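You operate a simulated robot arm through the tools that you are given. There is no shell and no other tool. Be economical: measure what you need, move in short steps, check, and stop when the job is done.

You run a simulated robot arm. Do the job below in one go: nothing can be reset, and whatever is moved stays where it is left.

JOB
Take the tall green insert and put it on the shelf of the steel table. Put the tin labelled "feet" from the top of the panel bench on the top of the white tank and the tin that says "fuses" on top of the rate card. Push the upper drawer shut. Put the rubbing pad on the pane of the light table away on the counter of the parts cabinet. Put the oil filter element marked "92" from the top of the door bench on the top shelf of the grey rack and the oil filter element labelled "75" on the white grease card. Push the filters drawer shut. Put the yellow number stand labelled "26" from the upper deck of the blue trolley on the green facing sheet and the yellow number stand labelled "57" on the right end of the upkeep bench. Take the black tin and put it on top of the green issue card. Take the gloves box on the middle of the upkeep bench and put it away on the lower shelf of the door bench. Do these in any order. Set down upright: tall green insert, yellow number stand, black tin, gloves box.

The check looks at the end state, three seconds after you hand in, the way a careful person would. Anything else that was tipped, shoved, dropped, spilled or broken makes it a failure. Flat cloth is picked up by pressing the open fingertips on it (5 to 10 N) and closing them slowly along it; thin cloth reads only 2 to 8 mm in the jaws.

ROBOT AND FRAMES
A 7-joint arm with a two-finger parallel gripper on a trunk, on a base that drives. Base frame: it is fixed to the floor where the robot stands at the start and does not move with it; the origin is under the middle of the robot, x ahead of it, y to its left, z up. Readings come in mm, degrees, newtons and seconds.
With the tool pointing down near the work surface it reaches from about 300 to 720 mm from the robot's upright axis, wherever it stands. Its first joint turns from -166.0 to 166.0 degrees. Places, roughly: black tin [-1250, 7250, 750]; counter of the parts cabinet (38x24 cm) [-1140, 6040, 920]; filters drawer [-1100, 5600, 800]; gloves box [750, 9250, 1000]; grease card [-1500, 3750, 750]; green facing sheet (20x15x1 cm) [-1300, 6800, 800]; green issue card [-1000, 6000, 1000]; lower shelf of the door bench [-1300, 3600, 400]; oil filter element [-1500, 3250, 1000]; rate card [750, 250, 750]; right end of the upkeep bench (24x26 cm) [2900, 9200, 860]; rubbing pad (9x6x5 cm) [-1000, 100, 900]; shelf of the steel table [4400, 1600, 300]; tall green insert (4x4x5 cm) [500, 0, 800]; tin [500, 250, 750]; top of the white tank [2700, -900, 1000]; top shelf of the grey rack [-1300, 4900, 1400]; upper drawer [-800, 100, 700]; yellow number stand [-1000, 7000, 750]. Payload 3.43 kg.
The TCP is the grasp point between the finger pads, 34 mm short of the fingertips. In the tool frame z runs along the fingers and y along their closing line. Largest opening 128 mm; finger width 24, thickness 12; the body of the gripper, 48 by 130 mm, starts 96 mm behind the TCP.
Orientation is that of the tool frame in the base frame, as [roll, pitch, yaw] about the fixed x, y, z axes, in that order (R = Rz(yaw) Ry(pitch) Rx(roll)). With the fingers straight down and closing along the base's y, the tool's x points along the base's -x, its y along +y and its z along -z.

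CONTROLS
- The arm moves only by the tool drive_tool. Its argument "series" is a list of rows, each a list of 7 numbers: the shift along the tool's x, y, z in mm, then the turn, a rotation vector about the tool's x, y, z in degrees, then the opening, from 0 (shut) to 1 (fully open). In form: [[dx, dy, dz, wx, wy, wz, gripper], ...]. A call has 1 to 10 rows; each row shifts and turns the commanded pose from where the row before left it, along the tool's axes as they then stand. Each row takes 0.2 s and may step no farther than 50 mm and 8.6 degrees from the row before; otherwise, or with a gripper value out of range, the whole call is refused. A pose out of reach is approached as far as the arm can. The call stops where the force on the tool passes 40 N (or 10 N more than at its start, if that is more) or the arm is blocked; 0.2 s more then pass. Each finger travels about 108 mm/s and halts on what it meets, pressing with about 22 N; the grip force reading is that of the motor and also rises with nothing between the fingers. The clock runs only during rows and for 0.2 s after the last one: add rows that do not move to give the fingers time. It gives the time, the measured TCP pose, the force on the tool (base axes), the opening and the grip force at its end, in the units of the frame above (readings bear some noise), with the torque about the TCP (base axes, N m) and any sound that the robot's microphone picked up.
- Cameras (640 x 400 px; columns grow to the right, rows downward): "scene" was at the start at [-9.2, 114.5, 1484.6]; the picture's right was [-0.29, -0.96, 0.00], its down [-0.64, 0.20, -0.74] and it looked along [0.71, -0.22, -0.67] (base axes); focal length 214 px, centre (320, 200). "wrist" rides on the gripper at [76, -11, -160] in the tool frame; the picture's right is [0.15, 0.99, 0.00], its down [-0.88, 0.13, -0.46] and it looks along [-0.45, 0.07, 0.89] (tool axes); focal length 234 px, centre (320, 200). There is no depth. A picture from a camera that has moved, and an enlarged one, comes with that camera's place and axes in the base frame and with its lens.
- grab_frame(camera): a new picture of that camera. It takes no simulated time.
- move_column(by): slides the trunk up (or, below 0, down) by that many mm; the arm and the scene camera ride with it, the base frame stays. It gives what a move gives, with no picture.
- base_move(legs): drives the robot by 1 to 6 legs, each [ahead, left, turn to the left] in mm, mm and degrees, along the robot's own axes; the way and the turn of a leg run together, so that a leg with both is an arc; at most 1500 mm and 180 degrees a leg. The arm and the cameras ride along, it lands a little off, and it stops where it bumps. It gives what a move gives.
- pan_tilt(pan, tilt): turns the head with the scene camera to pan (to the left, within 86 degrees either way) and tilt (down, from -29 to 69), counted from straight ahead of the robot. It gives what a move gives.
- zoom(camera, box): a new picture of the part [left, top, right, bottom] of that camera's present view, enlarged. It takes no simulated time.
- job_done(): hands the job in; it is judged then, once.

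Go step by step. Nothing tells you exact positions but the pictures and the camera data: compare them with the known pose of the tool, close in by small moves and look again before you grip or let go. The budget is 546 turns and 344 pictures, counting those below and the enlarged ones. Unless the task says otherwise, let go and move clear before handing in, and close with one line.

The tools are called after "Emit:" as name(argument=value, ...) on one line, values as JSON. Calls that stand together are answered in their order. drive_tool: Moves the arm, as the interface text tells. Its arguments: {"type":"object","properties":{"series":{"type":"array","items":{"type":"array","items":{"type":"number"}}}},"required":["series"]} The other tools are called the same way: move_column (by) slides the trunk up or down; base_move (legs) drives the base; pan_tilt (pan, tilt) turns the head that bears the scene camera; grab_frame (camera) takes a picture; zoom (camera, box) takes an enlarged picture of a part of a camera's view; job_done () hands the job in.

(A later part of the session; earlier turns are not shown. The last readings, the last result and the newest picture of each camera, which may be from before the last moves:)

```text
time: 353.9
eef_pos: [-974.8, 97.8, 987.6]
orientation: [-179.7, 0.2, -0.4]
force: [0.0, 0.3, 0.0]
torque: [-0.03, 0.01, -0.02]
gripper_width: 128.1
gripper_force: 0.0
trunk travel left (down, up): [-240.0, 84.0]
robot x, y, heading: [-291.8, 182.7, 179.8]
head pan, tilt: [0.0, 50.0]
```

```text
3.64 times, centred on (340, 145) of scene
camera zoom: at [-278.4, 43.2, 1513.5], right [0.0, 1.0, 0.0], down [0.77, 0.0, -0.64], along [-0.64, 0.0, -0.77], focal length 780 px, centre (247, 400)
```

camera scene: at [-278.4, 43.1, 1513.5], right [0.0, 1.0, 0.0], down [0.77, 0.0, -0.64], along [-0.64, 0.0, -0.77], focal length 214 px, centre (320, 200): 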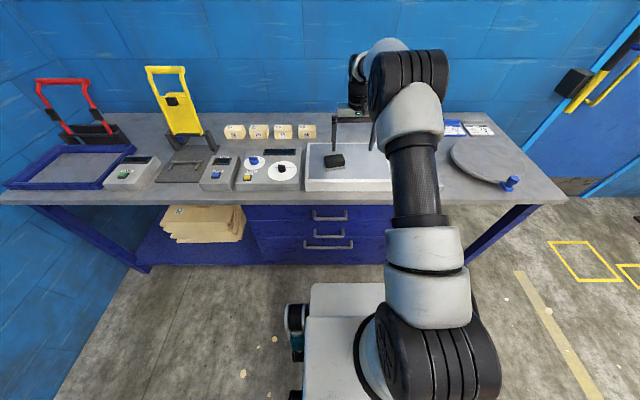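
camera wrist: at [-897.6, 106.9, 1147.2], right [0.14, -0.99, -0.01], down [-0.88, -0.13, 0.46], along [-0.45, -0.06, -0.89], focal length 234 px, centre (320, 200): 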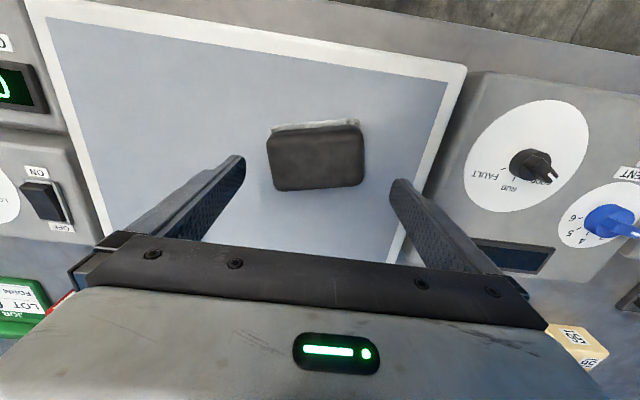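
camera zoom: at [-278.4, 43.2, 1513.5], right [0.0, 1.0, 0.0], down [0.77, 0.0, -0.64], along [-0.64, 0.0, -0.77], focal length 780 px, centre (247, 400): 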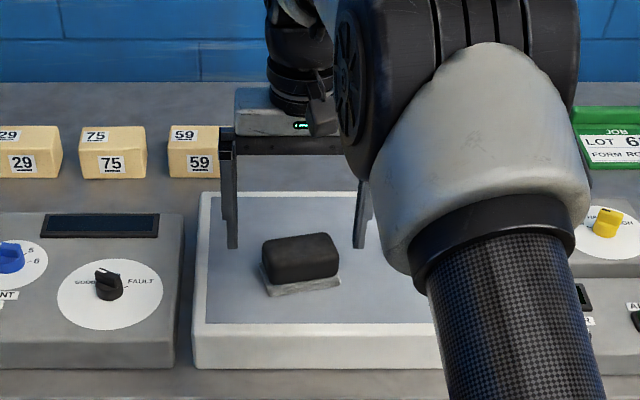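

The pad is turned about 14°; I rotate the tool to match, shift 12 mm back, and lower a bit.

Emit:
drive_tool(series=[[12, -3, 10, 0, 0, 0, 1], [0, 0, 10, 0, 0, -7, 1], [0, 0, 0, 0, 0, -6, 1], [0, 0, 0, 0, 0, 0, 1]])

Emit:
grab_frame(camera="wrist")

```text
time: 354.9
eef_pos: [-960.1, 103.8, 965.5]
orientation: [-179.7, 0.2, 12.7]
force: [-0.3, -0.3, -0.4]
torque: [-0.02, 0.03, -0.01]
gripper_width: 128.1
gripper_force: 0.0
trunk travel left (down, up): [-240.0, 84.0]
robot x, y, heading: [-294.7, 189.8, 180.0]
head pan, tilt: [0.0, 50.0]
```

```text
243 pictures are left
camera wrist: at [-888.0, 127.8, 1125.8], right [0.36, -0.93, -0.01], down [-0.83, -0.32, 0.46], along [-0.43, -0.16, -0.89], focal length 234 px, centre (320, 200)
```

wrist: 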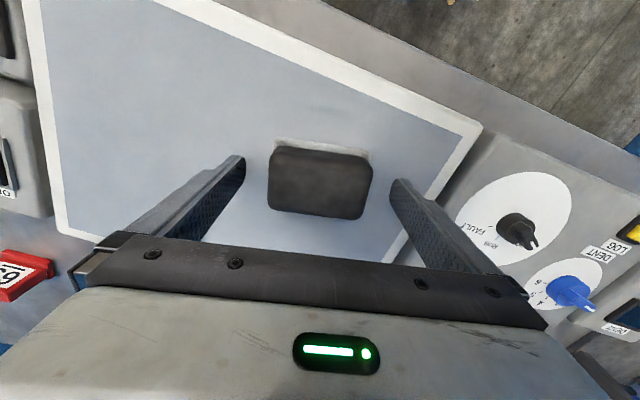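

Well aligned. I lower 40 mm and close.

Emit:
drive_tool(series=[[-2, 1, 25, 0, 0, 0, 1], [0, 0, 15, 0, 0, 0, 1], [0, 0, 0, 0, 0, 0, 0.75], [0, 0, 0, 0, 0, 0, 0.6], [0, 0, 0, 0, 0, 0, 0.55], [0, 0, 0, 0, 0, 0, 0.55]])

Emit:
grab_frame(camera="wrist")

```text
time: 355.3
eef_pos: [-961.2, 101.5, 954.7]
orientation: [-179.9, 0.4, 12.8]
force: [9.8, 2.8, 12.1]
torque: [-0.71, -0.61, 0.79]
gripper_width: 127.6
gripper_force: 0.0
trunk travel left (down, up): [-240.0, 84.0]
robot x, y, heading: [-292.0, 183.7, 179.9]
head pan, tilt: [0.0, 50.0]
stopped in row 2: the force on the tool passed its limit at 50 N (the readings are from after the stop); the commanded pose is now the measured one
```

```text
242 pictures are left
camera wrist: at [-888.8, 127.2, 1113.8], right [0.36, -0.93, 0.0], down [-0.83, -0.32, 0.46], along [-0.43, -0.16, -0.89], focal length 234 px, centre (320, 200)
```

wrist: 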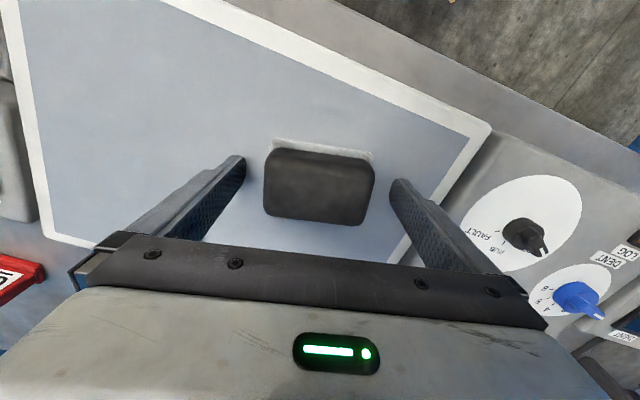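

The tips touched the pane (z≈920). I rise 4 mm and close on the pad here.

Emit:
drive_tool(series=[[0, 0, -4, 0, 0, 0, 1], [0, 0, 0, 0, 0, 0, 0.75], [0, 0, 0, 0, 0, 0, 0.6], [0, 0, 0, 0, 0, 0, 0.5], [0, 0, 0, 0, 0, 0, 0.5], [0, 0, 0, 0, 0, 0, 0.5]])

Emit:
grab_frame(camera="wrist")

```text
time: 356.7
eef_pos: [-961.9, 100.7, 955.5]
orientation: [-179.8, 0.3, 12.8]
force: [-0.1, 0.5, -0.4]
torque: [0.01, -0.02, 0.04]
gripper_width: 84.4
gripper_force: 22.4
trunk travel left (down, up): [-240.0, 84.0]
robot x, y, heading: [-292.6, 182.9, 179.9]
head pan, tilt: [0.0, 50.0]
```

```text
241 pictures are left
camera wrist: at [-889.6, 126.6, 1114.7], right [0.36, -0.93, -0.01], down [-0.83, -0.32, 0.46], along [-0.43, -0.16, -0.89], focal length 234 px, centre (320, 200)
```

wrist: 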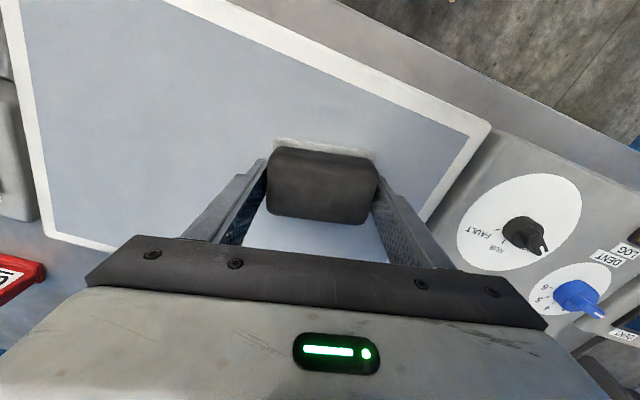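

The pad is held (84 mm). I lift, retract, back away and look along the way to the parts cabinet.

Emit:
drive_tool(series=[[0, 0, -45, 0, 0, 0, 0.5], [0, 0, -45, 0, 0, 0, 0.5], [0, 0, -45, 0, 0, 0, 0.5], [45, 10, 0, 0, 0, 0, 0.5], [45, 10, 0, 0, 0, 0, 0.5], [45, 10, 0, 0, 0, 0, 0.5], [45, 10, 0, 0, 0, 0, 0.5], [45, 0, 0, 0, 0, 0, 0.5]])

Emit:
base_move(legs=[[-350, 0, 0], [0, -1500, 0]])

Emit:
pan_tilt(pan=-60, tilt=20)

Emit:
grab_frame(camera="scene")

```text
time: 358.5
eef_pos: [-731.7, 111.3, 1092.1]
orientation: [-179.8, 0.4, 12.7]
force: [-0.7, 0.0, -0.8]
torque: [-0.04, -0.03, 0.01]
gripper_width: 84.5
gripper_force: 22.6
trunk travel left (down, up): [-240.0, 84.0]
robot x, y, heading: [-294.3, 180.8, 179.7]
head pan, tilt: [0.0, 50.0]
```

```text
time: 374.9
eef_pos: [-377.0, 1612.6, 1090.5]
orientation: [-179.8, 0.2, 12.1]
force: [0.5, 0.2, -0.4]
torque: [0.0, 0.0, 0.03]
gripper_width: 84.3
gripper_force: 21.8
trunk travel left (down, up): [-240.0, 84.0]
robot x, y, heading: [65.7, 1682.1, 179.6]
head pan, tilt: [0.0, 50.0]
```

```text
time: 376.2
eef_pos: [-377.6, 1611.3, 1089.7]
orientation: [-179.9, 0.3, 12.1]
force: [0.2, 0.4, -1.8]
torque: [-0.02, -0.02, 0.01]
gripper_width: 84.2
gripper_force: 21.9
trunk travel left (down, up): [-240.0, 84.0]
robot x, y, heading: [61.6, 1681.1, 179.4]
head pan, tilt: [-60.0, 20.0]
```

```text
240 pictures are left
camera scene: at [107.9, 1621.3, 1559.1], right [0.87, 0.49, 0.0], down [0.17, -0.3, -0.94], along [-0.46, 0.82, -0.34], focal length 214 px, centre (320, 200)
```

scene: 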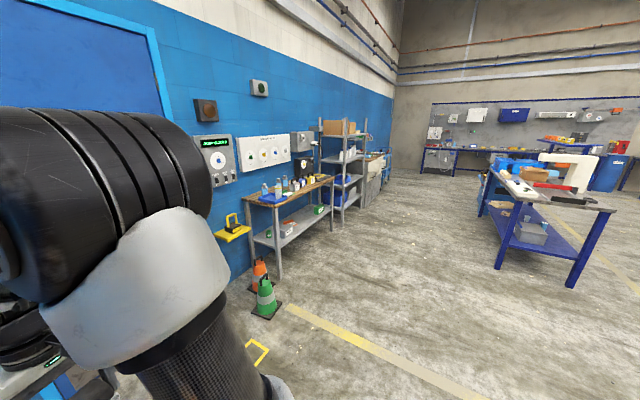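

Clear lane along x≈60. I drive on to y≈6000.

Emit:
base_move(legs=[[0, -1500, 0.5], [0, -1500, 0], [0, -1350, 0]])

Emit:
pan_tilt(pan=0, tilt=35)

Emit:
grab_frame(camera="scene")

```text
time: 417.3
eef_pos: [-338.7, 5920.1, 1091.3]
orientation: [-179.8, 0.3, 11.8]
force: [0.5, 0.7, -0.6]
torque: [-0.01, 0.0, 0.01]
gripper_width: 84.4
gripper_force: 21.9
trunk travel left (down, up): [-240.0, 84.0]
robot x, y, heading: [101.7, 5982.7, 179.0]
head pan, tilt: [-60.0, 20.0]
```

```text
time: 418.6
eef_pos: [-339.8, 5919.9, 1090.6]
orientation: [-179.8, 0.3, 11.8]
force: [-0.1, -0.5, -0.9]
torque: [0.0, -0.02, 0.0]
gripper_width: 84.5
gripper_force: 22.0
trunk travel left (down, up): [-240.0, 84.0]
robot x, y, heading: [104.0, 5984.3, 178.6]
head pan, tilt: [0.0, 35.0]
```

```text
239 pictures are left
camera scene: at [102.0, 5844.8, 1535.3], right [0.02, 1.0, 0.0], down [0.57, -0.01, -0.82], along [-0.82, 0.02, -0.57], focal length 214 px, centre (320, 200)
```

scene: 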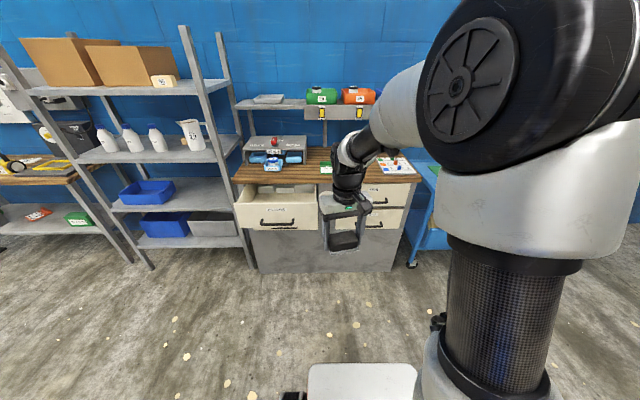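

Emit:
zoom(camera="scene", box=[220, 80, 440, 240])

```text
2.50 times, centred on (330, 160) of scene
camera zoom: at [102.0, 5844.8, 1535.3], right [0.02, 1.0, 0.0], down [0.57, -0.01, -0.82], along [-0.82, 0.02, -0.57], focal length 536 px, centre (295, 300)
```

zoom: 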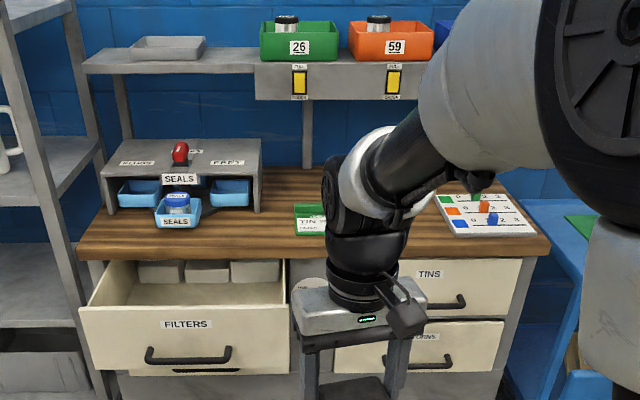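

I see the cabinet: FILTERS drawer open, green TIN card on the counter, a board at right; free counter between card and board near (−1110, 6110). I drive up.

Emit:
base_move(legs=[[0, 0, 1.2], [500, -130, 0]])

Emit:
pan_tilt(pan=0, tilt=45)

Emit:
grab_frame(camera="scene")

Emit:
grab_frame(camera="wrist")

```text
time: 421.9
eef_pos: [-834.0, 6027.5, 1090.7]
orientation: [-179.7, 0.3, 13.8]
force: [-0.9, -0.6, -1.1]
torque: [0.02, 0.01, 0.01]
gripper_width: 83.9
gripper_force: 21.9
trunk travel left (down, up): [-240.0, 84.0]
robot x, y, heading: [-397.5, 6109.4, -179.1]
head pan, tilt: [0.0, 35.0]
```

```text
time: 422.7
eef_pos: [-834.1, 6027.1, 1090.7]
orientation: [-179.9, 0.2, 13.8]
force: [-0.4, -0.3, -1.8]
torque: [0.01, 0.05, 0.01]
gripper_width: 84.3
gripper_force: 22.5
trunk travel left (down, up): [-240.0, 84.0]
robot x, y, heading: [-391.9, 6110.6, -178.7]
head pan, tilt: [0.0, 45.0]
```

```text
237 pictures are left
camera scene: at [-383.5, 5969.0, 1520.5], right [-0.02, 1.0, 0.0], down [0.71, 0.01, -0.71], along [-0.71, -0.01, -0.71], focal length 214 px, centre (320, 200)
```

scene: 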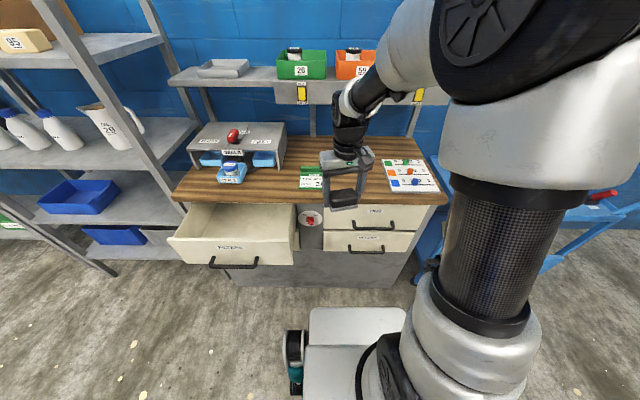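

```text
236 pictures are left
camera wrist: at [-761.8, 6054.9, 1250.3], right [0.38, -0.93, -0.01], down [-0.82, -0.34, 0.46], along [-0.43, -0.17, -0.89], focal length 234 px, centre (320, 200)
```

wrist: 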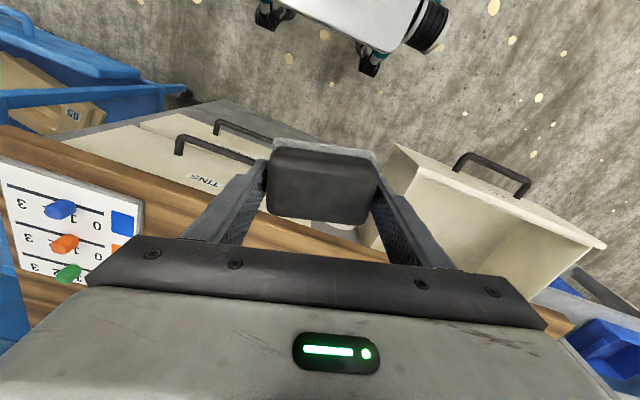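

Target (≈−1065, 6120), kept near the counter's front because the shelf above may overhang. I move there at z≈1000 and look.

Emit:
drive_tool(series=[[-33, -24, 10, 0, 0, 0, 0.5], [-33, -24, 10, 0, 0, 0, 0.5], [-33, -24, 15, 0, 0, 0, 0.5], [-33, -24, 15, 0, 0, 0, 0.5], [-33, -24, 15, 0, 0, 0, 0.5], [-33, -24, 15, 0, 0, 0, 0.5], [0, 0, 0, 0, 0, 0, 0.5]])

Emit:
grab_frame(camera="scene")

Emit:
grab_frame(camera="wrist")

```text
time: 424.3
eef_pos: [-1063.0, 6123.9, 1011.9]
orientation: [-179.7, 0.3, 13.8]
force: [-0.4, 0.1, -1.3]
torque: [0.0, -0.02, 0.02]
gripper_width: 84.2
gripper_force: 21.6
trunk travel left (down, up): [-240.0, 84.0]
robot x, y, heading: [-394.6, 6110.3, -179.2]
head pan, tilt: [0.0, 45.0]
```

```text
235 pictures are left
camera scene: at [-383.8, 5969.0, 1520.5], right [-0.02, 1.0, 0.0], down [0.71, 0.01, -0.71], along [-0.71, -0.01, -0.71], focal length 214 px, centre (320, 200)
```

scene: 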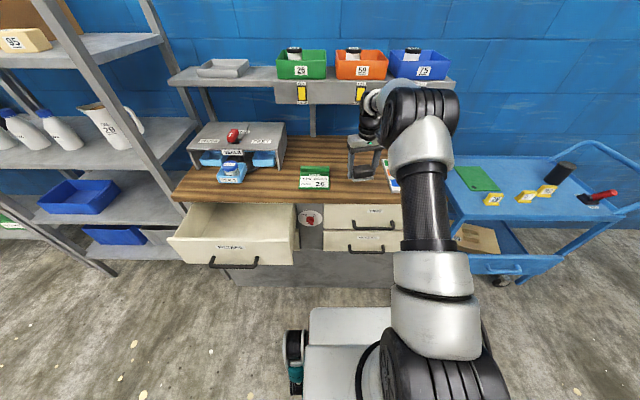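

```text
234 pictures are left
camera wrist: at [-990.9, 6149.9, 1171.6], right [0.38, -0.93, 0.0], down [-0.82, -0.34, 0.46], along [-0.43, -0.17, -0.89], focal length 234 px, centre (320, 200)
```

wrist: 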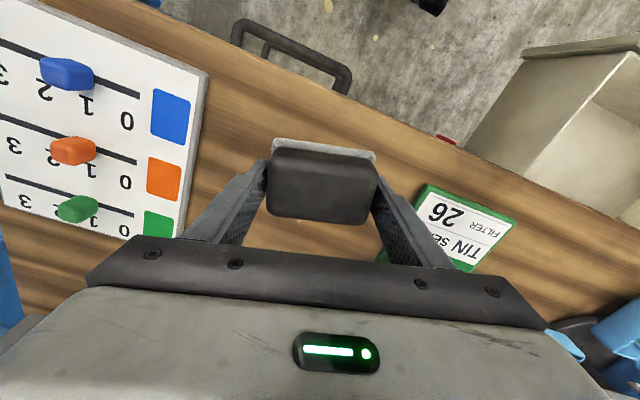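

The pad hangs between the board and the TIN card. I move 25 mm further in and lower.

Emit:
drive_tool(series=[[-24, -6, 20, 0, 0, 0, 0.5], [0, 0, 15, 0, 0, 0, 0.5], [0, 0, 0, 0, 0, 0, 0.5]])

Emit:
drive_tool(series=[[0, 0, 6, 0, 0, 0, 0.5], [0, 0, 0, 0, 0, 0, 0.5]])

Emit:
grab_frame(camera="wrist")

Emit:
zoom(camera="scene", box=[290, 60, 450, 220])

```text
time: 425.1
eef_pos: [-1088.2, 6122.2, 978.8]
orientation: [-179.8, 0.3, 13.8]
force: [0.2, 0.3, -1.8]
torque: [0.01, -0.01, 0.03]
gripper_width: 84.4
gripper_force: 21.7
trunk travel left (down, up): [-240.0, 84.0]
robot x, y, heading: [-396.5, 6108.2, -179.0]
head pan, tilt: [0.0, 45.0]
```

```text
time: 425.7
eef_pos: [-1088.0, 6121.6, 972.5]
orientation: [-179.8, 0.3, 13.8]
force: [-0.8, 0.1, -0.2]
torque: [-0.01, 0.01, 0.02]
gripper_width: 84.4
gripper_force: 21.4
trunk travel left (down, up): [-240.0, 84.0]
robot x, y, heading: [-393.9, 6112.2, -179.0]
head pan, tilt: [0.0, 45.0]
```

```text
233 pictures are left
camera wrist: at [-1015.2, 6148.2, 1131.6], right [0.38, -0.93, -0.01], down [-0.82, -0.34, 0.46], along [-0.43, -0.17, -0.89], focal length 234 px, centre (320, 200)
```

wrist: 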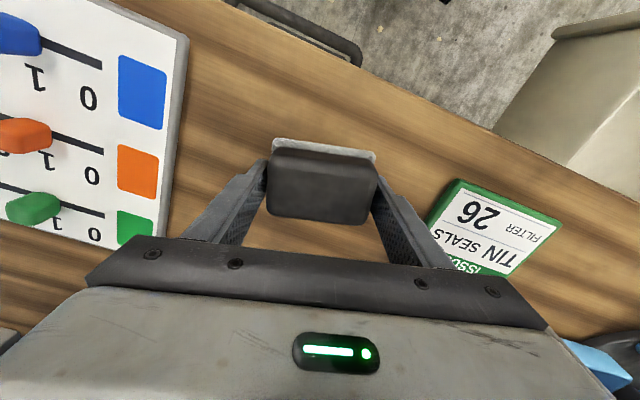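

```text
2.50 times, centred on (370, 140) of scene
camera zoom: at [-383.5, 5969.0, 1520.4], right [-0.02, 1.0, 0.0], down [0.71, 0.01, -0.71], along [-0.71, -0.01, -0.71], focal length 536 px, centre (195, 350)
```

zoom: 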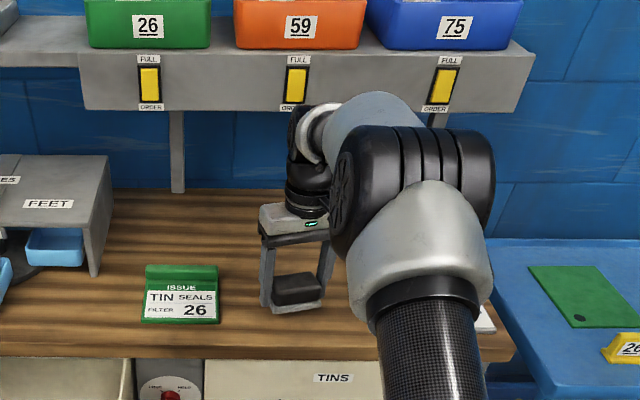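

Clear of the shelf above. I continue down in small steps.

Emit:
drive_tool(series=[[0, 0, 6, 0, 0, 0, 0.5], [0, 0, 0, 0, 0, 0, 0.5]])

Emit:
drive_tool(series=[[0, 0, 4, 0, 0, 0, 0.5], [0, 0, 0, 0, 0, 0, 0.5]])

Emit:
drive_tool(series=[[0, 0, 4, 0, 0, 0, 0.5], [0, 0, 0, 0, 0, 0, 0.5]])

Emit:
zoom(camera="scene", box=[330, 130, 400, 200])

```text
time: 426.3
eef_pos: [-1088.0, 6120.9, 966.2]
orientation: [-179.8, 0.3, 13.8]
force: [0.2, 0.2, -0.8]
torque: [-0.01, 0.0, -0.01]
gripper_width: 84.3
gripper_force: 22.2
trunk travel left (down, up): [-240.0, 84.0]
robot x, y, heading: [-389.5, 6110.9, -179.0]
head pan, tilt: [0.0, 45.0]
```

```text
time: 426.9
eef_pos: [-1087.1, 6120.6, 961.8]
orientation: [-179.9, 0.4, 13.9]
force: [0.0, -0.2, -1.7]
torque: [0.0, 0.01, 0.02]
gripper_width: 84.1
gripper_force: 21.9
trunk travel left (down, up): [-240.0, 84.0]
robot x, y, heading: [-396.9, 6109.8, -179.1]
head pan, tilt: [0.0, 45.0]
```

```text
time: 427.5
eef_pos: [-1088.2, 6121.5, 956.4]
orientation: [-179.8, 0.4, 13.9]
force: [-0.5, 0.0, -0.2]
torque: [0.01, 0.0, 0.0]
gripper_width: 84.5
gripper_force: 21.6
trunk travel left (down, up): [-240.0, 84.0]
robot x, y, heading: [-397.0, 6109.2, -178.8]
head pan, tilt: [0.0, 45.0]
```

```text
5.71 times, centred on (365, 165) of scene
camera zoom: at [-383.5, 5969.0, 1520.4], right [-0.02, 1.0, 0.0], down [0.71, 0.01, -0.71], along [-0.71, -0.01, -0.71], focal length 1226 px, centre (63, 400)
```

zoom: 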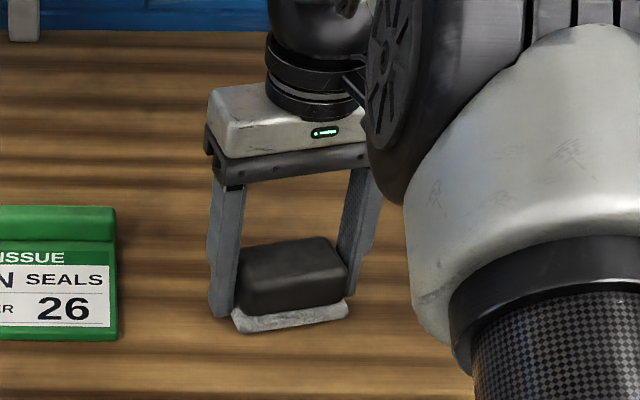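

Emit:
drive_tool(series=[[0, 0, 4, 0, 0, 0, 0.5], [0, 0, 0, 0, 0, 0, 0.5]])

Emit:
drive_tool(series=[[0, 0, 4, 0, 0, 0, 0.5], [0, 0, 0, 0, 0, 0, 0.5]])

Emit:
drive_tool(series=[[0, 0, 4, 0, 0, 0, 0.5], [0, 0, 0, 0, 0, 0, 0.5]])

Emit:
drive_tool(series=[[0, 0, 4, 0, 0, 0, 0.5], [0, 0, 0, 0, 0, 0, 0.5]])

```text
time: 428.1
eef_pos: [-1088.4, 6120.9, 954.2]
orientation: [-179.7, 0.5, 13.8]
force: [1.1, -0.6, 10.6]
torque: [-0.38, -0.42, 0.09]
gripper_width: 84.4
gripper_force: 22.0
trunk travel left (down, up): [-240.0, 84.0]
robot x, y, heading: [-391.9, 6111.0, -179.0]
head pan, tilt: [0.0, 45.0]
```

```text
time: 428.7
eef_pos: [-1088.4, 6120.1, 954.0]
orientation: [-179.7, 0.8, 13.8]
force: [0.2, -2.4, 34.1]
torque: [-0.85, -0.86, 0.06]
gripper_width: 84.5
gripper_force: 22.0
trunk travel left (down, up): [-240.0, 84.0]
robot x, y, heading: [-393.0, 6109.2, -179.0]
head pan, tilt: [0.0, 45.0]
```

```text
time: 429.1
eef_pos: [-1088.6, 6121.1, 953.4]
orientation: [-179.7, 0.9, 13.8]
force: [8.7, 0.2, 15.8]
torque: [-0.45, -0.75, 0.38]
gripper_width: 84.4
gripper_force: 22.2
trunk travel left (down, up): [-240.0, 84.0]
robot x, y, heading: [-395.4, 6108.9, -179.0]
head pan, tilt: [0.0, 45.0]
stopped in row 2: the force on the tool passed its limit at 46 N (the readings are from after the stop); the commanded pose is now the measured one
```

```text
time: 429.6
eef_pos: [-1089.5, 6120.3, 954.0]
orientation: [-179.7, 0.9, 14.0]
force: [11.8, 1.0, 16.7]
torque: [-0.66, -0.82, 0.55]
gripper_width: 84.1
gripper_force: 22.1
trunk travel left (down, up): [-240.0, 84.0]
robot x, y, heading: [-394.4, 6108.0, -178.9]
head pan, tilt: [0.0, 45.0]
stopped in row 2: the force on the tool passed its limit at 42 N (the readings are from after the stop); the commanded pose is now the measured one
```

Contact with the counter. I ease up, release and rise.

Emit:
drive_tool(series=[[0, 0, -2, 0, 0, 0, 0.5], [0, 0, 0, 0, 0, 0, 0.7], [0, 0, 0, 0, 0, 0, 0.85], [0, 0, 0, 0, 0, 0, 0.85], [0, 0, -30, 0, 0, 0, 0.85], [0, 0, -45, 0, 0, 0, 0.85], [20, 5, -35, 0, 0, 0, 1], [40, 9, 0, 0, 0, 4, 1], [40, 9, 0, 0, 0, 5, 1], [40, 9, 0, 0, 0, 5, 1]])

Emit:
grab_frame(camera="scene")

```text
time: 431.8
eef_pos: [-945.7, 6114.8, 1059.7]
orientation: [-179.9, 1.0, -0.2]
force: [0.5, 0.1, -0.2]
torque: [-0.01, 0.0, -0.03]
gripper_width: 128.0
gripper_force: 0.0
trunk travel left (down, up): [-240.0, 84.0]
robot x, y, heading: [-391.2, 6110.7, -178.7]
head pan, tilt: [0.0, 45.0]
```

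```text
230 pictures are left
camera scene: at [-383.0, 5969.0, 1520.4], right [-0.02, 1.0, 0.0], down [0.71, 0.01, -0.71], along [-0.71, -0.01, -0.71], focal length 214 px, centre (320, 200)
```

scene: 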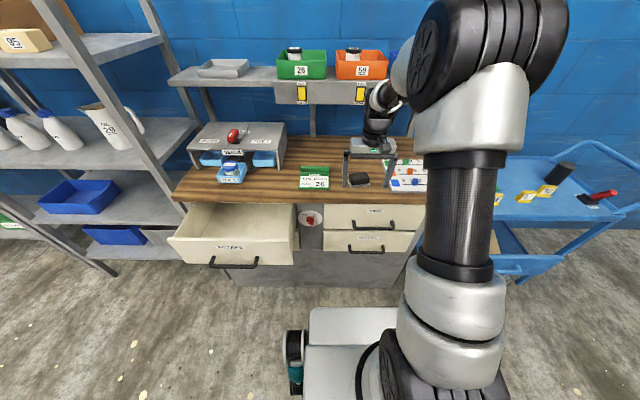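

The pad is on the counter. Next the FILTERS drawer: I shift the base left to its centre (y≈5645) and back a little.

Emit:
base_move(legs=[[-95, 0, -1.2], [0, 465, 0]])

Emit:
drive_tool(series=[[40, 0, 0, 0, 0, 0, 0.5], [40, 0, 0, 0, -8, 0, 0], [0, 0, 0, 0, -8, 0, 0], [0, 0, 0, 0, -8, 0, 0], [0, 0, 0, 0, -8, 0, 0], [0, 0, 0, 0, -8, 0, 0]])

Emit:
grab_frame(camera="wrist")

Emit:
grab_frame(camera="scene")

```text
time: 437.5
eef_pos: [-855.5, 5657.1, 1059.7]
orientation: [-179.9, 0.9, -1.2]
force: [-0.4, 0.2, -0.3]
torque: [-0.01, -0.03, 0.01]
gripper_width: 127.9
gripper_force: 0.0
trunk travel left (down, up): [-240.0, 84.0]
robot x, y, heading: [-307.4, 5643.3, 180.1]
head pan, tilt: [0.0, 45.0]
```

```text
time: 438.9
eef_pos: [-775.0, 5655.6, 1057.4]
orientation: [-179.9, 41.2, -1.3]
force: [-1.4, 0.9, 0.0]
torque: [0.02, 0.01, 0.01]
gripper_width: 0.0
gripper_force: 22.1
trunk travel left (down, up): [-240.0, 84.0]
robot x, y, heading: [-308.0, 5645.1, 180.0]
head pan, tilt: [0.0, 45.0]
```

```text
229 pictures are left
camera wrist: at [-611.9, 5661.6, 1128.6], right [0.09, -0.99, -0.1], down [-0.37, -0.12, 0.92], along [-0.93, -0.05, -0.37], focal length 234 px, centre (320, 200)
```

wrist: 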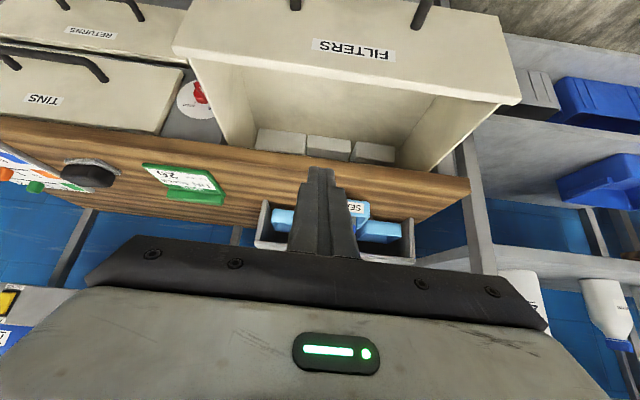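

```text
228 pictures are left
camera scene: at [-295.0, 5501.1, 1520.5], right [0.0, 1.0, 0.0], down [0.71, 0.0, -0.71], along [-0.71, 0.0, -0.71], focal length 214 px, centre (320, 200)
```

scene: 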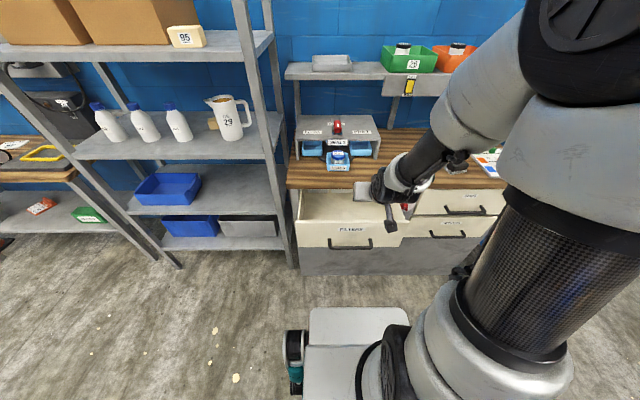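

Drawer front at x≈−822, top z≈875, handle z≈785. I back the base 50 mm, lower to z≈858 in front of the panel and check.

Emit:
base_move(legs=[[-50, 0, 0]])

Emit:
drive_tool(series=[[26, 0, 30, 0, 0, 0, 0], [26, 0, 30, 0, 0, 0, 0], [26, 0, 30, 0, 0, 0, 0], [26, 0, 30, 0, 0, 0, 0], [26, 10, 30, 0, 0, 0, 0], [0, 0, 0, 0, 0, 0, 0]])

Emit:
grab_frame(camera="wrist")

```text
time: 439.8
eef_pos: [-723.9, 5655.1, 1057.7]
orientation: [-179.9, 40.9, -1.2]
force: [0.8, -0.1, 0.0]
torque: [-0.01, -0.03, 0.02]
gripper_width: 0.1
gripper_force: 21.9
trunk travel left (down, up): [-240.0, 84.0]
robot x, y, heading: [-254.1, 5645.7, 179.8]
head pan, tilt: [0.0, 45.0]
```

```text
time: 441.2
eef_pos: [-726.3, 5647.9, 858.9]
orientation: [-179.9, 41.0, -1.3]
force: [0.9, -0.3, -0.1]
torque: [0.03, 0.02, -0.01]
gripper_width: 0.2
gripper_force: 21.9
trunk travel left (down, up): [-240.0, 84.0]
robot x, y, heading: [-256.6, 5645.4, 180.1]
head pan, tilt: [0.0, 45.0]
```

```text
227 pictures are left
camera wrist: at [-563.3, 5653.9, 929.7], right [0.09, -0.99, -0.1], down [-0.37, -0.12, 0.92], along [-0.93, -0.05, -0.38], focal length 234 px, centre (320, 200)
```

wrist: 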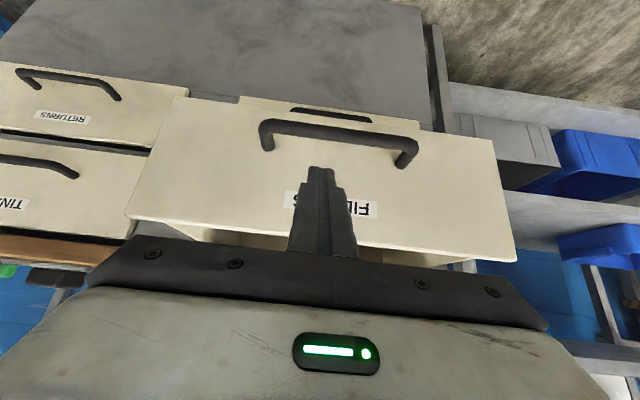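

Good position, above the handle. I advance and push slowly.

Emit:
drive_tool(series=[[-19, 0, 16.4, 0, 0, 0, 0], [-19, 0, 16.4, 0, 0, 0, 0], [-7.5, 0, 6.6, 0, 0, 0, 0], [-7.5, 0, 6.6, 0, 0, 0, 0], [-7.5, 0, 6.6, 0, 0, 0, 0], [-7.5, 0, 6.6, 0, 0, 0, 0], [-7.5, 0, 6.6, 0, 0, 0, 0], [-7.5, 0, 6.6, 0, 0, 0, 0], [-7.5, 0, 6.6, 0, 0, 0, 0], [-7.5, 0, 6.6, 0, 0, 0, 0]])

Emit:
drive_tool(series=[[-7.5, 0, 6.6, 0, 0, 0, 0], [-7.5, 0, 6.6, 0, 0, 0, 0], [-7.5, 0, 6.6, 0, 0, 0, 0], [-7.5, 0, 6.6, 0, 0, 0, 0], [-7.5, 0, 6.6, 0, 0, 0, 0]])

Emit:
grab_frame(camera="wrist")

```text
time: 443.4
eef_pos: [-855.2, 5648.6, 858.8]
orientation: [-179.9, 41.0, -1.2]
force: [0.1, 0.0, -0.1]
torque: [-0.01, 0.03, -0.04]
gripper_width: 0.3
gripper_force: 22.2
trunk travel left (down, up): [-240.0, 84.0]
robot x, y, heading: [-254.0, 5641.9, 180.0]
head pan, tilt: [0.0, 45.0]
```

```text
time: 444.6
eef_pos: [-906.7, 5648.8, 862.0]
orientation: [-179.9, 41.1, -1.2]
force: [0.3, -0.2, -0.1]
torque: [0.01, 0.02, 0.01]
gripper_width: 0.1
gripper_force: 21.7
trunk travel left (down, up): [-240.0, 84.0]
robot x, y, heading: [-256.3, 5643.8, 179.9]
head pan, tilt: [0.0, 45.0]
```

```text
226 pictures are left
camera wrist: at [-743.6, 5655.7, 931.3], right [0.09, -0.99, -0.1], down [-0.37, -0.12, 0.92], along [-0.93, -0.05, -0.37], focal length 234 px, centre (320, 200)
```

wrist: 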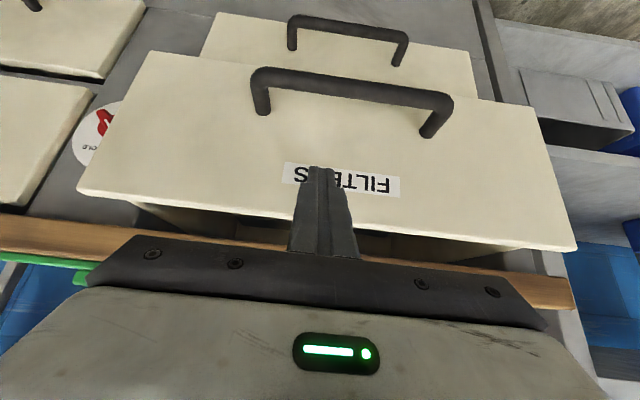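

Emit:
drive_tool(series=[[-6, 0, 5.2, 0, 0, 0, 0], [-6, 0, 5.2, 0, 0, 0, 0], [-6, 0, 5.2, 0, 0, 0, 0], [-6, 0, 5.2, 0, 0, 0, 0], [-6, 0, 5.2, 0, 0, 0, 0], [0, 0, 0, 0, 0, 0, 0]])

Emit:
drive_tool(series=[[-4.5, 0, 4, 0, 0, 0, 0], [-4.5, 0, 4, 0, 0, 0, 0], [-4.5, 0, 4, 0, 0, 0, 0], [0, 0, 0, 0, 0, 0, 0]])

Emit:
grab_frame(camera="wrist")

```text
time: 446.0
eef_pos: [-945.0, 5649.9, 857.9]
orientation: [-179.9, 41.0, -1.2]
force: [0.8, 1.0, 0.4]
torque: [0.03, -0.05, -0.03]
gripper_width: 0.0
gripper_force: 22.4
trunk travel left (down, up): [-240.0, 84.0]
robot x, y, heading: [-251.9, 5640.3, 179.9]
head pan, tilt: [0.0, 45.0]
```

```text
time: 447.0
eef_pos: [-962.0, 5650.1, 858.5]
orientation: [-180.0, 41.1, -1.2]
force: [1.2, -0.9, -0.2]
torque: [-0.03, -0.11, 0.09]
gripper_width: 0.0
gripper_force: 21.8
trunk travel left (down, up): [-240.0, 84.0]
robot x, y, heading: [-255.5, 5644.6, 180.0]
head pan, tilt: [0.0, 45.0]
```

```text
225 pictures are left
camera wrist: at [-799.7, 5656.6, 929.7], right [0.09, -0.99, -0.1], down [-0.37, -0.12, 0.92], along [-0.93, -0.05, -0.38], focal length 234 px, centre (320, 200)
```

wrist: 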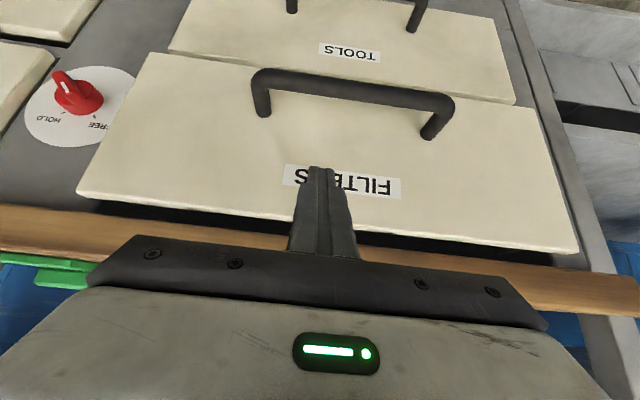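

Nearly flush with the TOOLS drawer. I push the last bit gently.

Emit:
drive_tool(series=[[-3, 0, 2.6, 0, 0, 0, 0], [-3, 0, 2.6, 0, 0, 0, 0], [-3, 0, 2.6, 0, 0, 0, 0], [0, 0, 0, 0, 0, 0, 0]])

Emit:
drive_tool(series=[[-3, 0, 2.6, 0, 0, 0, 0], [-3, 0, 2.6, 0, 0, 0, 0], [-3, 0, 2.6, 0, 0, 0, 0], [0, 0, 0, 0, 0, 0, 0]])

Emit:
grab_frame(camera="wrist")

```text
time: 448.0
eef_pos: [-974.7, 5650.4, 859.8]
orientation: [-179.9, 41.1, -1.2]
force: [0.6, 0.3, 0.5]
torque: [0.01, -0.04, 0.02]
gripper_width: 0.0
gripper_force: 22.0
trunk travel left (down, up): [-240.0, 84.0]
robot x, y, heading: [-253.1, 5643.7, 179.8]
head pan, tilt: [0.0, 45.0]
```

```text
time: 448.8
eef_pos: [-979.3, 5651.2, 854.9]
orientation: [-179.9, 40.2, -1.2]
force: [16.1, -0.8, 8.1]
torque: [-0.01, -0.17, 0.02]
gripper_width: 0.0
gripper_force: 21.0
trunk travel left (down, up): [-240.0, 84.0]
robot x, y, heading: [-255.8, 5638.2, 179.8]
head pan, tilt: [0.0, 45.0]
stopped in row 3: the force on the tool passed its limit at 46 N (the readings are from after the stop); the commanded pose is now the measured one
```

```text
224 pictures are left
camera wrist: at [-818.0, 5656.9, 929.1], right [0.09, -0.99, -0.1], down [-0.38, -0.12, 0.92], along [-0.92, -0.05, -0.39], focal length 234 px, centre (320, 200)
```

wrist: 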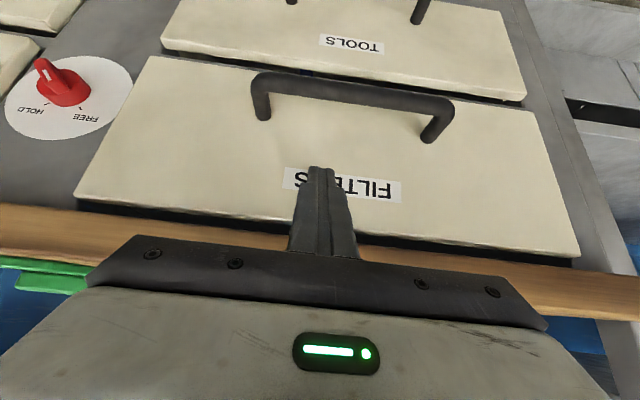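

It stopped against resistance. I back off a little and look at the front from the scene camera.

Emit:
drive_tool(series=[[30, 0, -26, 0, 0, 0, 0], [30, 0, -26, 0, 0, 0, 0], [30, 0, -26, 0, 0, 0, 0], [0, 0, 0, 0, 0, 0, 0]])

Emit:
grab_frame(camera="wrist")

Emit:
zoom(camera="scene", box=[260, 140, 520, 300])

```text
time: 449.8
eef_pos: [-862.9, 5647.6, 857.7]
orientation: [-179.9, 40.3, -1.2]
force: [0.3, 0.4, -0.7]
torque: [0.01, -0.03, 0.0]
gripper_width: 0.3
gripper_force: 21.8
trunk travel left (down, up): [-240.0, 84.0]
robot x, y, heading: [-254.0, 5643.1, 179.8]
head pan, tilt: [0.0, 45.0]
```

```text
223 pictures are left
camera wrist: at [-701.8, 5654.4, 930.8], right [0.09, -0.99, -0.1], down [-0.38, -0.12, 0.92], along [-0.92, -0.05, -0.39], focal length 234 px, centre (320, 200)
```

wrist: 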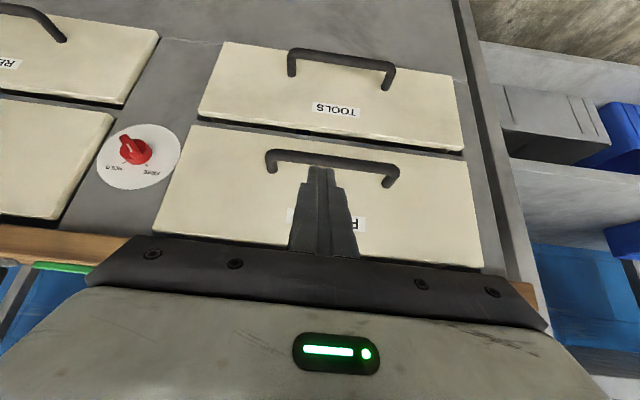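

```text
2.46 times, centred on (390, 220) of scene
camera zoom: at [-243.9, 5501.0, 1520.4], right [0.0, 1.0, 0.0], down [0.71, 0.0, -0.71], along [-0.71, 0.0, -0.71], focal length 528 px, centre (148, 151)
```

zoom: 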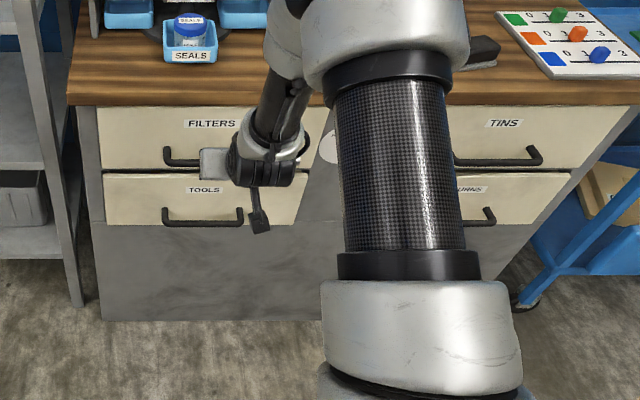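

The FILTERS drawer is flush with its neighbours. I raise and straighten the tool and move on to the blue trolley.

Emit:
drive_tool(series=[[-30, 0, -34, 0, 0, 0, 0], [-30, 0, -34, 0, 0, 0, 0], [-30, 0, -34, 0, 0, 0, 0], [-30, 0, -34, 0, 0, 0, 0], [-30, 0, -34, 0, 0, 0, 0], [0, 0, 0, 0, 8, 0, 0.5], [0, 0, 0, 0, 8, 0, 1], [0, 0, 0, 0, 8, 0, 1], [0, 0, 0, 0, 8, 0, 1], [0, 0, 0, 0, 8, 0, 1]])

Emit:
base_move(legs=[[0, -1300, 0.2]])

Emit:
grab_frame(camera="scene")

```text
time: 452.0
eef_pos: [-867.1, 5647.6, 1082.5]
orientation: [-179.8, 0.2, -1.4]
force: [0.4, -0.7, 0.4]
torque: [-0.02, 0.0, -0.03]
gripper_width: 127.9
gripper_force: 0.0
trunk travel left (down, up): [-240.0, 84.0]
robot x, y, heading: [-254.9, 5643.0, 179.9]
head pan, tilt: [0.0, 45.0]
```

```text
time: 464.9
eef_pos: [-872.5, 6955.5, 1082.0]
orientation: [-179.8, 0.3, -0.5]
force: [-0.2, -0.5, -0.3]
torque: [0.04, 0.0, 0.0]
gripper_width: 128.2
gripper_force: 0.1
trunk travel left (down, up): [-240.0, 84.0]
robot x, y, heading: [-255.7, 6958.0, -179.2]
head pan, tilt: [0.0, 45.0]
```

```text
221 pictures are left
camera scene: at [-248.4, 6817.0, 1520.4], right [-0.01, 1.0, 0.0], down [0.71, 0.01, -0.71], along [-0.71, -0.01, -0.71], focal length 214 px, centre (320, 200)
```

scene: 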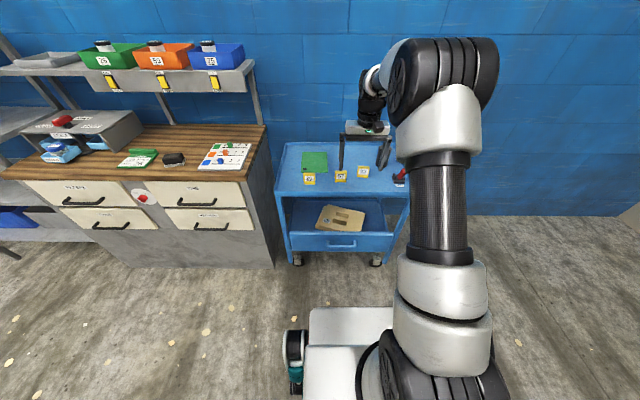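

Emit:
zoom(camera="scene", box=[260, 110, 440, 230])

Emit:
grab_frame(camera="wrist")

```text
3.33 times, centred on (350, 170) of scene
camera zoom: at [-248.4, 6817.0, 1520.4], right [-0.01, 1.0, 0.0], down [0.71, 0.01, -0.71], along [-0.71, -0.01, -0.71], focal length 715 px, centre (220, 300)
```

zoom: 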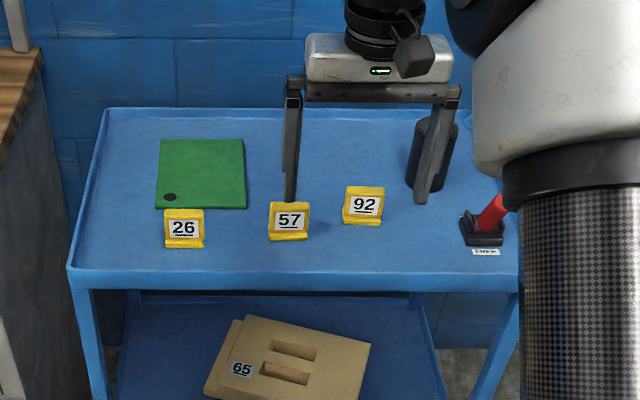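

```text
219 pictures are left
camera wrist: at [-796.4, 6964.0, 1242.9], right [0.14, -0.99, 0.0], down [-0.88, -0.12, 0.46], along [-0.46, -0.06, -0.89], focal length 234 px, centre (320, 200)
```

wrist: 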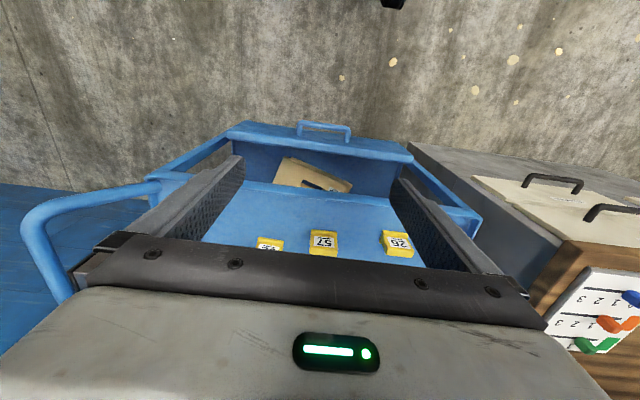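

The trolley deck has stands 26, 57, 92, the green sheet, the black tin and a red-handled tool. I drive 230 mm closer (careful not to bump the trolley).

Emit:
base_move(legs=[[230, 40, -0.8]])

Emit:
drive_tool(series=[[0, 0, 35, 0, 0, 0, 1], [0, 0, 35, 0, 0, 0, 1], [0, 0, 0, 0, 0, 0, 1]])

Emit:
grab_frame(camera="wrist")

Emit:
grab_frame(camera="scene")

```text
time: 466.6
eef_pos: [-1103.1, 6922.4, 1083.5]
orientation: [-179.8, 0.3, -1.3]
force: [-0.3, -0.5, 0.6]
torque: [-0.04, 0.0, 0.02]
gripper_width: 128.2
gripper_force: 0.0
trunk travel left (down, up): [-240.0, 84.0]
robot x, y, heading: [-490.9, 6913.9, 179.7]
head pan, tilt: [0.0, 45.0]
```

```text
time: 467.4
eef_pos: [-1105.6, 6922.4, 1012.8]
orientation: [-179.9, 0.3, -1.3]
force: [-0.2, 0.3, 0.1]
torque: [-0.05, -0.02, 0.03]
gripper_width: 127.9
gripper_force: 0.1
trunk travel left (down, up): [-240.0, 84.0]
robot x, y, heading: [-490.1, 6915.2, 180.1]
head pan, tilt: [0.0, 45.0]
```

```text
218 pictures are left
camera wrist: at [-1027.7, 6930.3, 1171.6], right [0.12, -0.99, 0.0], down [-0.88, -0.11, 0.46], along [-0.46, -0.06, -0.89], focal length 234 px, centre (320, 200)
```

wrist: 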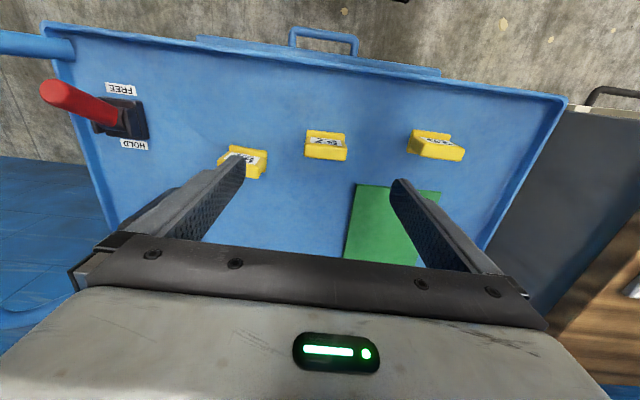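

```text
217 pictures are left
camera scene: at [-480.5, 6775.9, 1520.5], right [0.0, 1.0, 0.0], down [0.71, 0.0, -0.71], along [-0.71, 0.0, -0.71], focal length 214 px, centre (320, 200)
```

scene: 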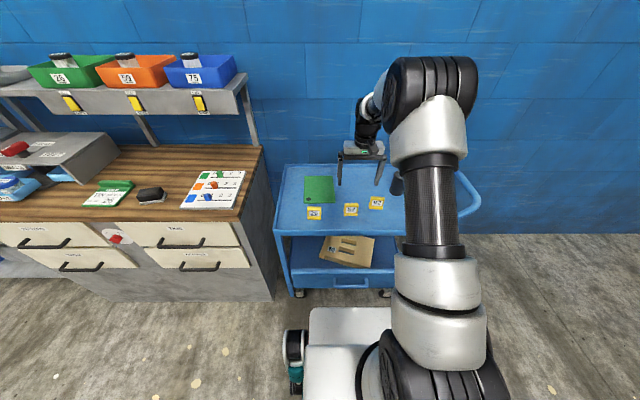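

Emit:
zoom(camera="wrist", box=[290, 110, 490, 235])

Emit:
zoom(camera="scene", box=[280, 160, 400, 235])

```text
3.20 times, centred on (390, 172) of wrist
camera zoom: at [-1027.7, 6930.3, 1171.6], right [0.12, -0.99, 0.0], down [-0.88, -0.11, 0.46], along [-0.46, -0.06, -0.89], focal length 749 px, centre (96, 288)
```

zoom: 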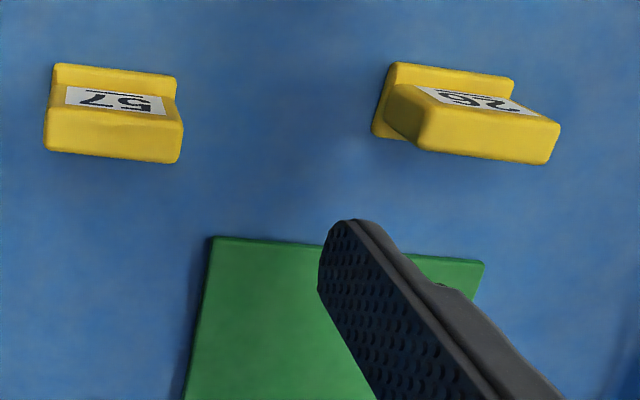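

```text
5.33 times, centred on (340, 198) of scene
camera zoom: at [-480.5, 6775.9, 1520.5], right [0.0, 1.0, 0.0], down [0.71, 0.0, -0.71], along [-0.71, 0.0, -0.71], focal length 1144 px, centre (213, 213)
```

zoom: 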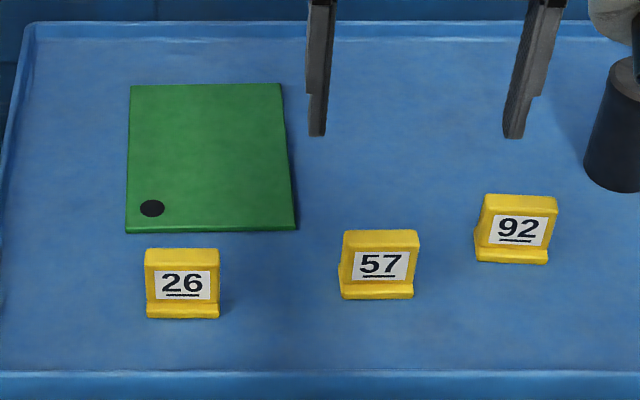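

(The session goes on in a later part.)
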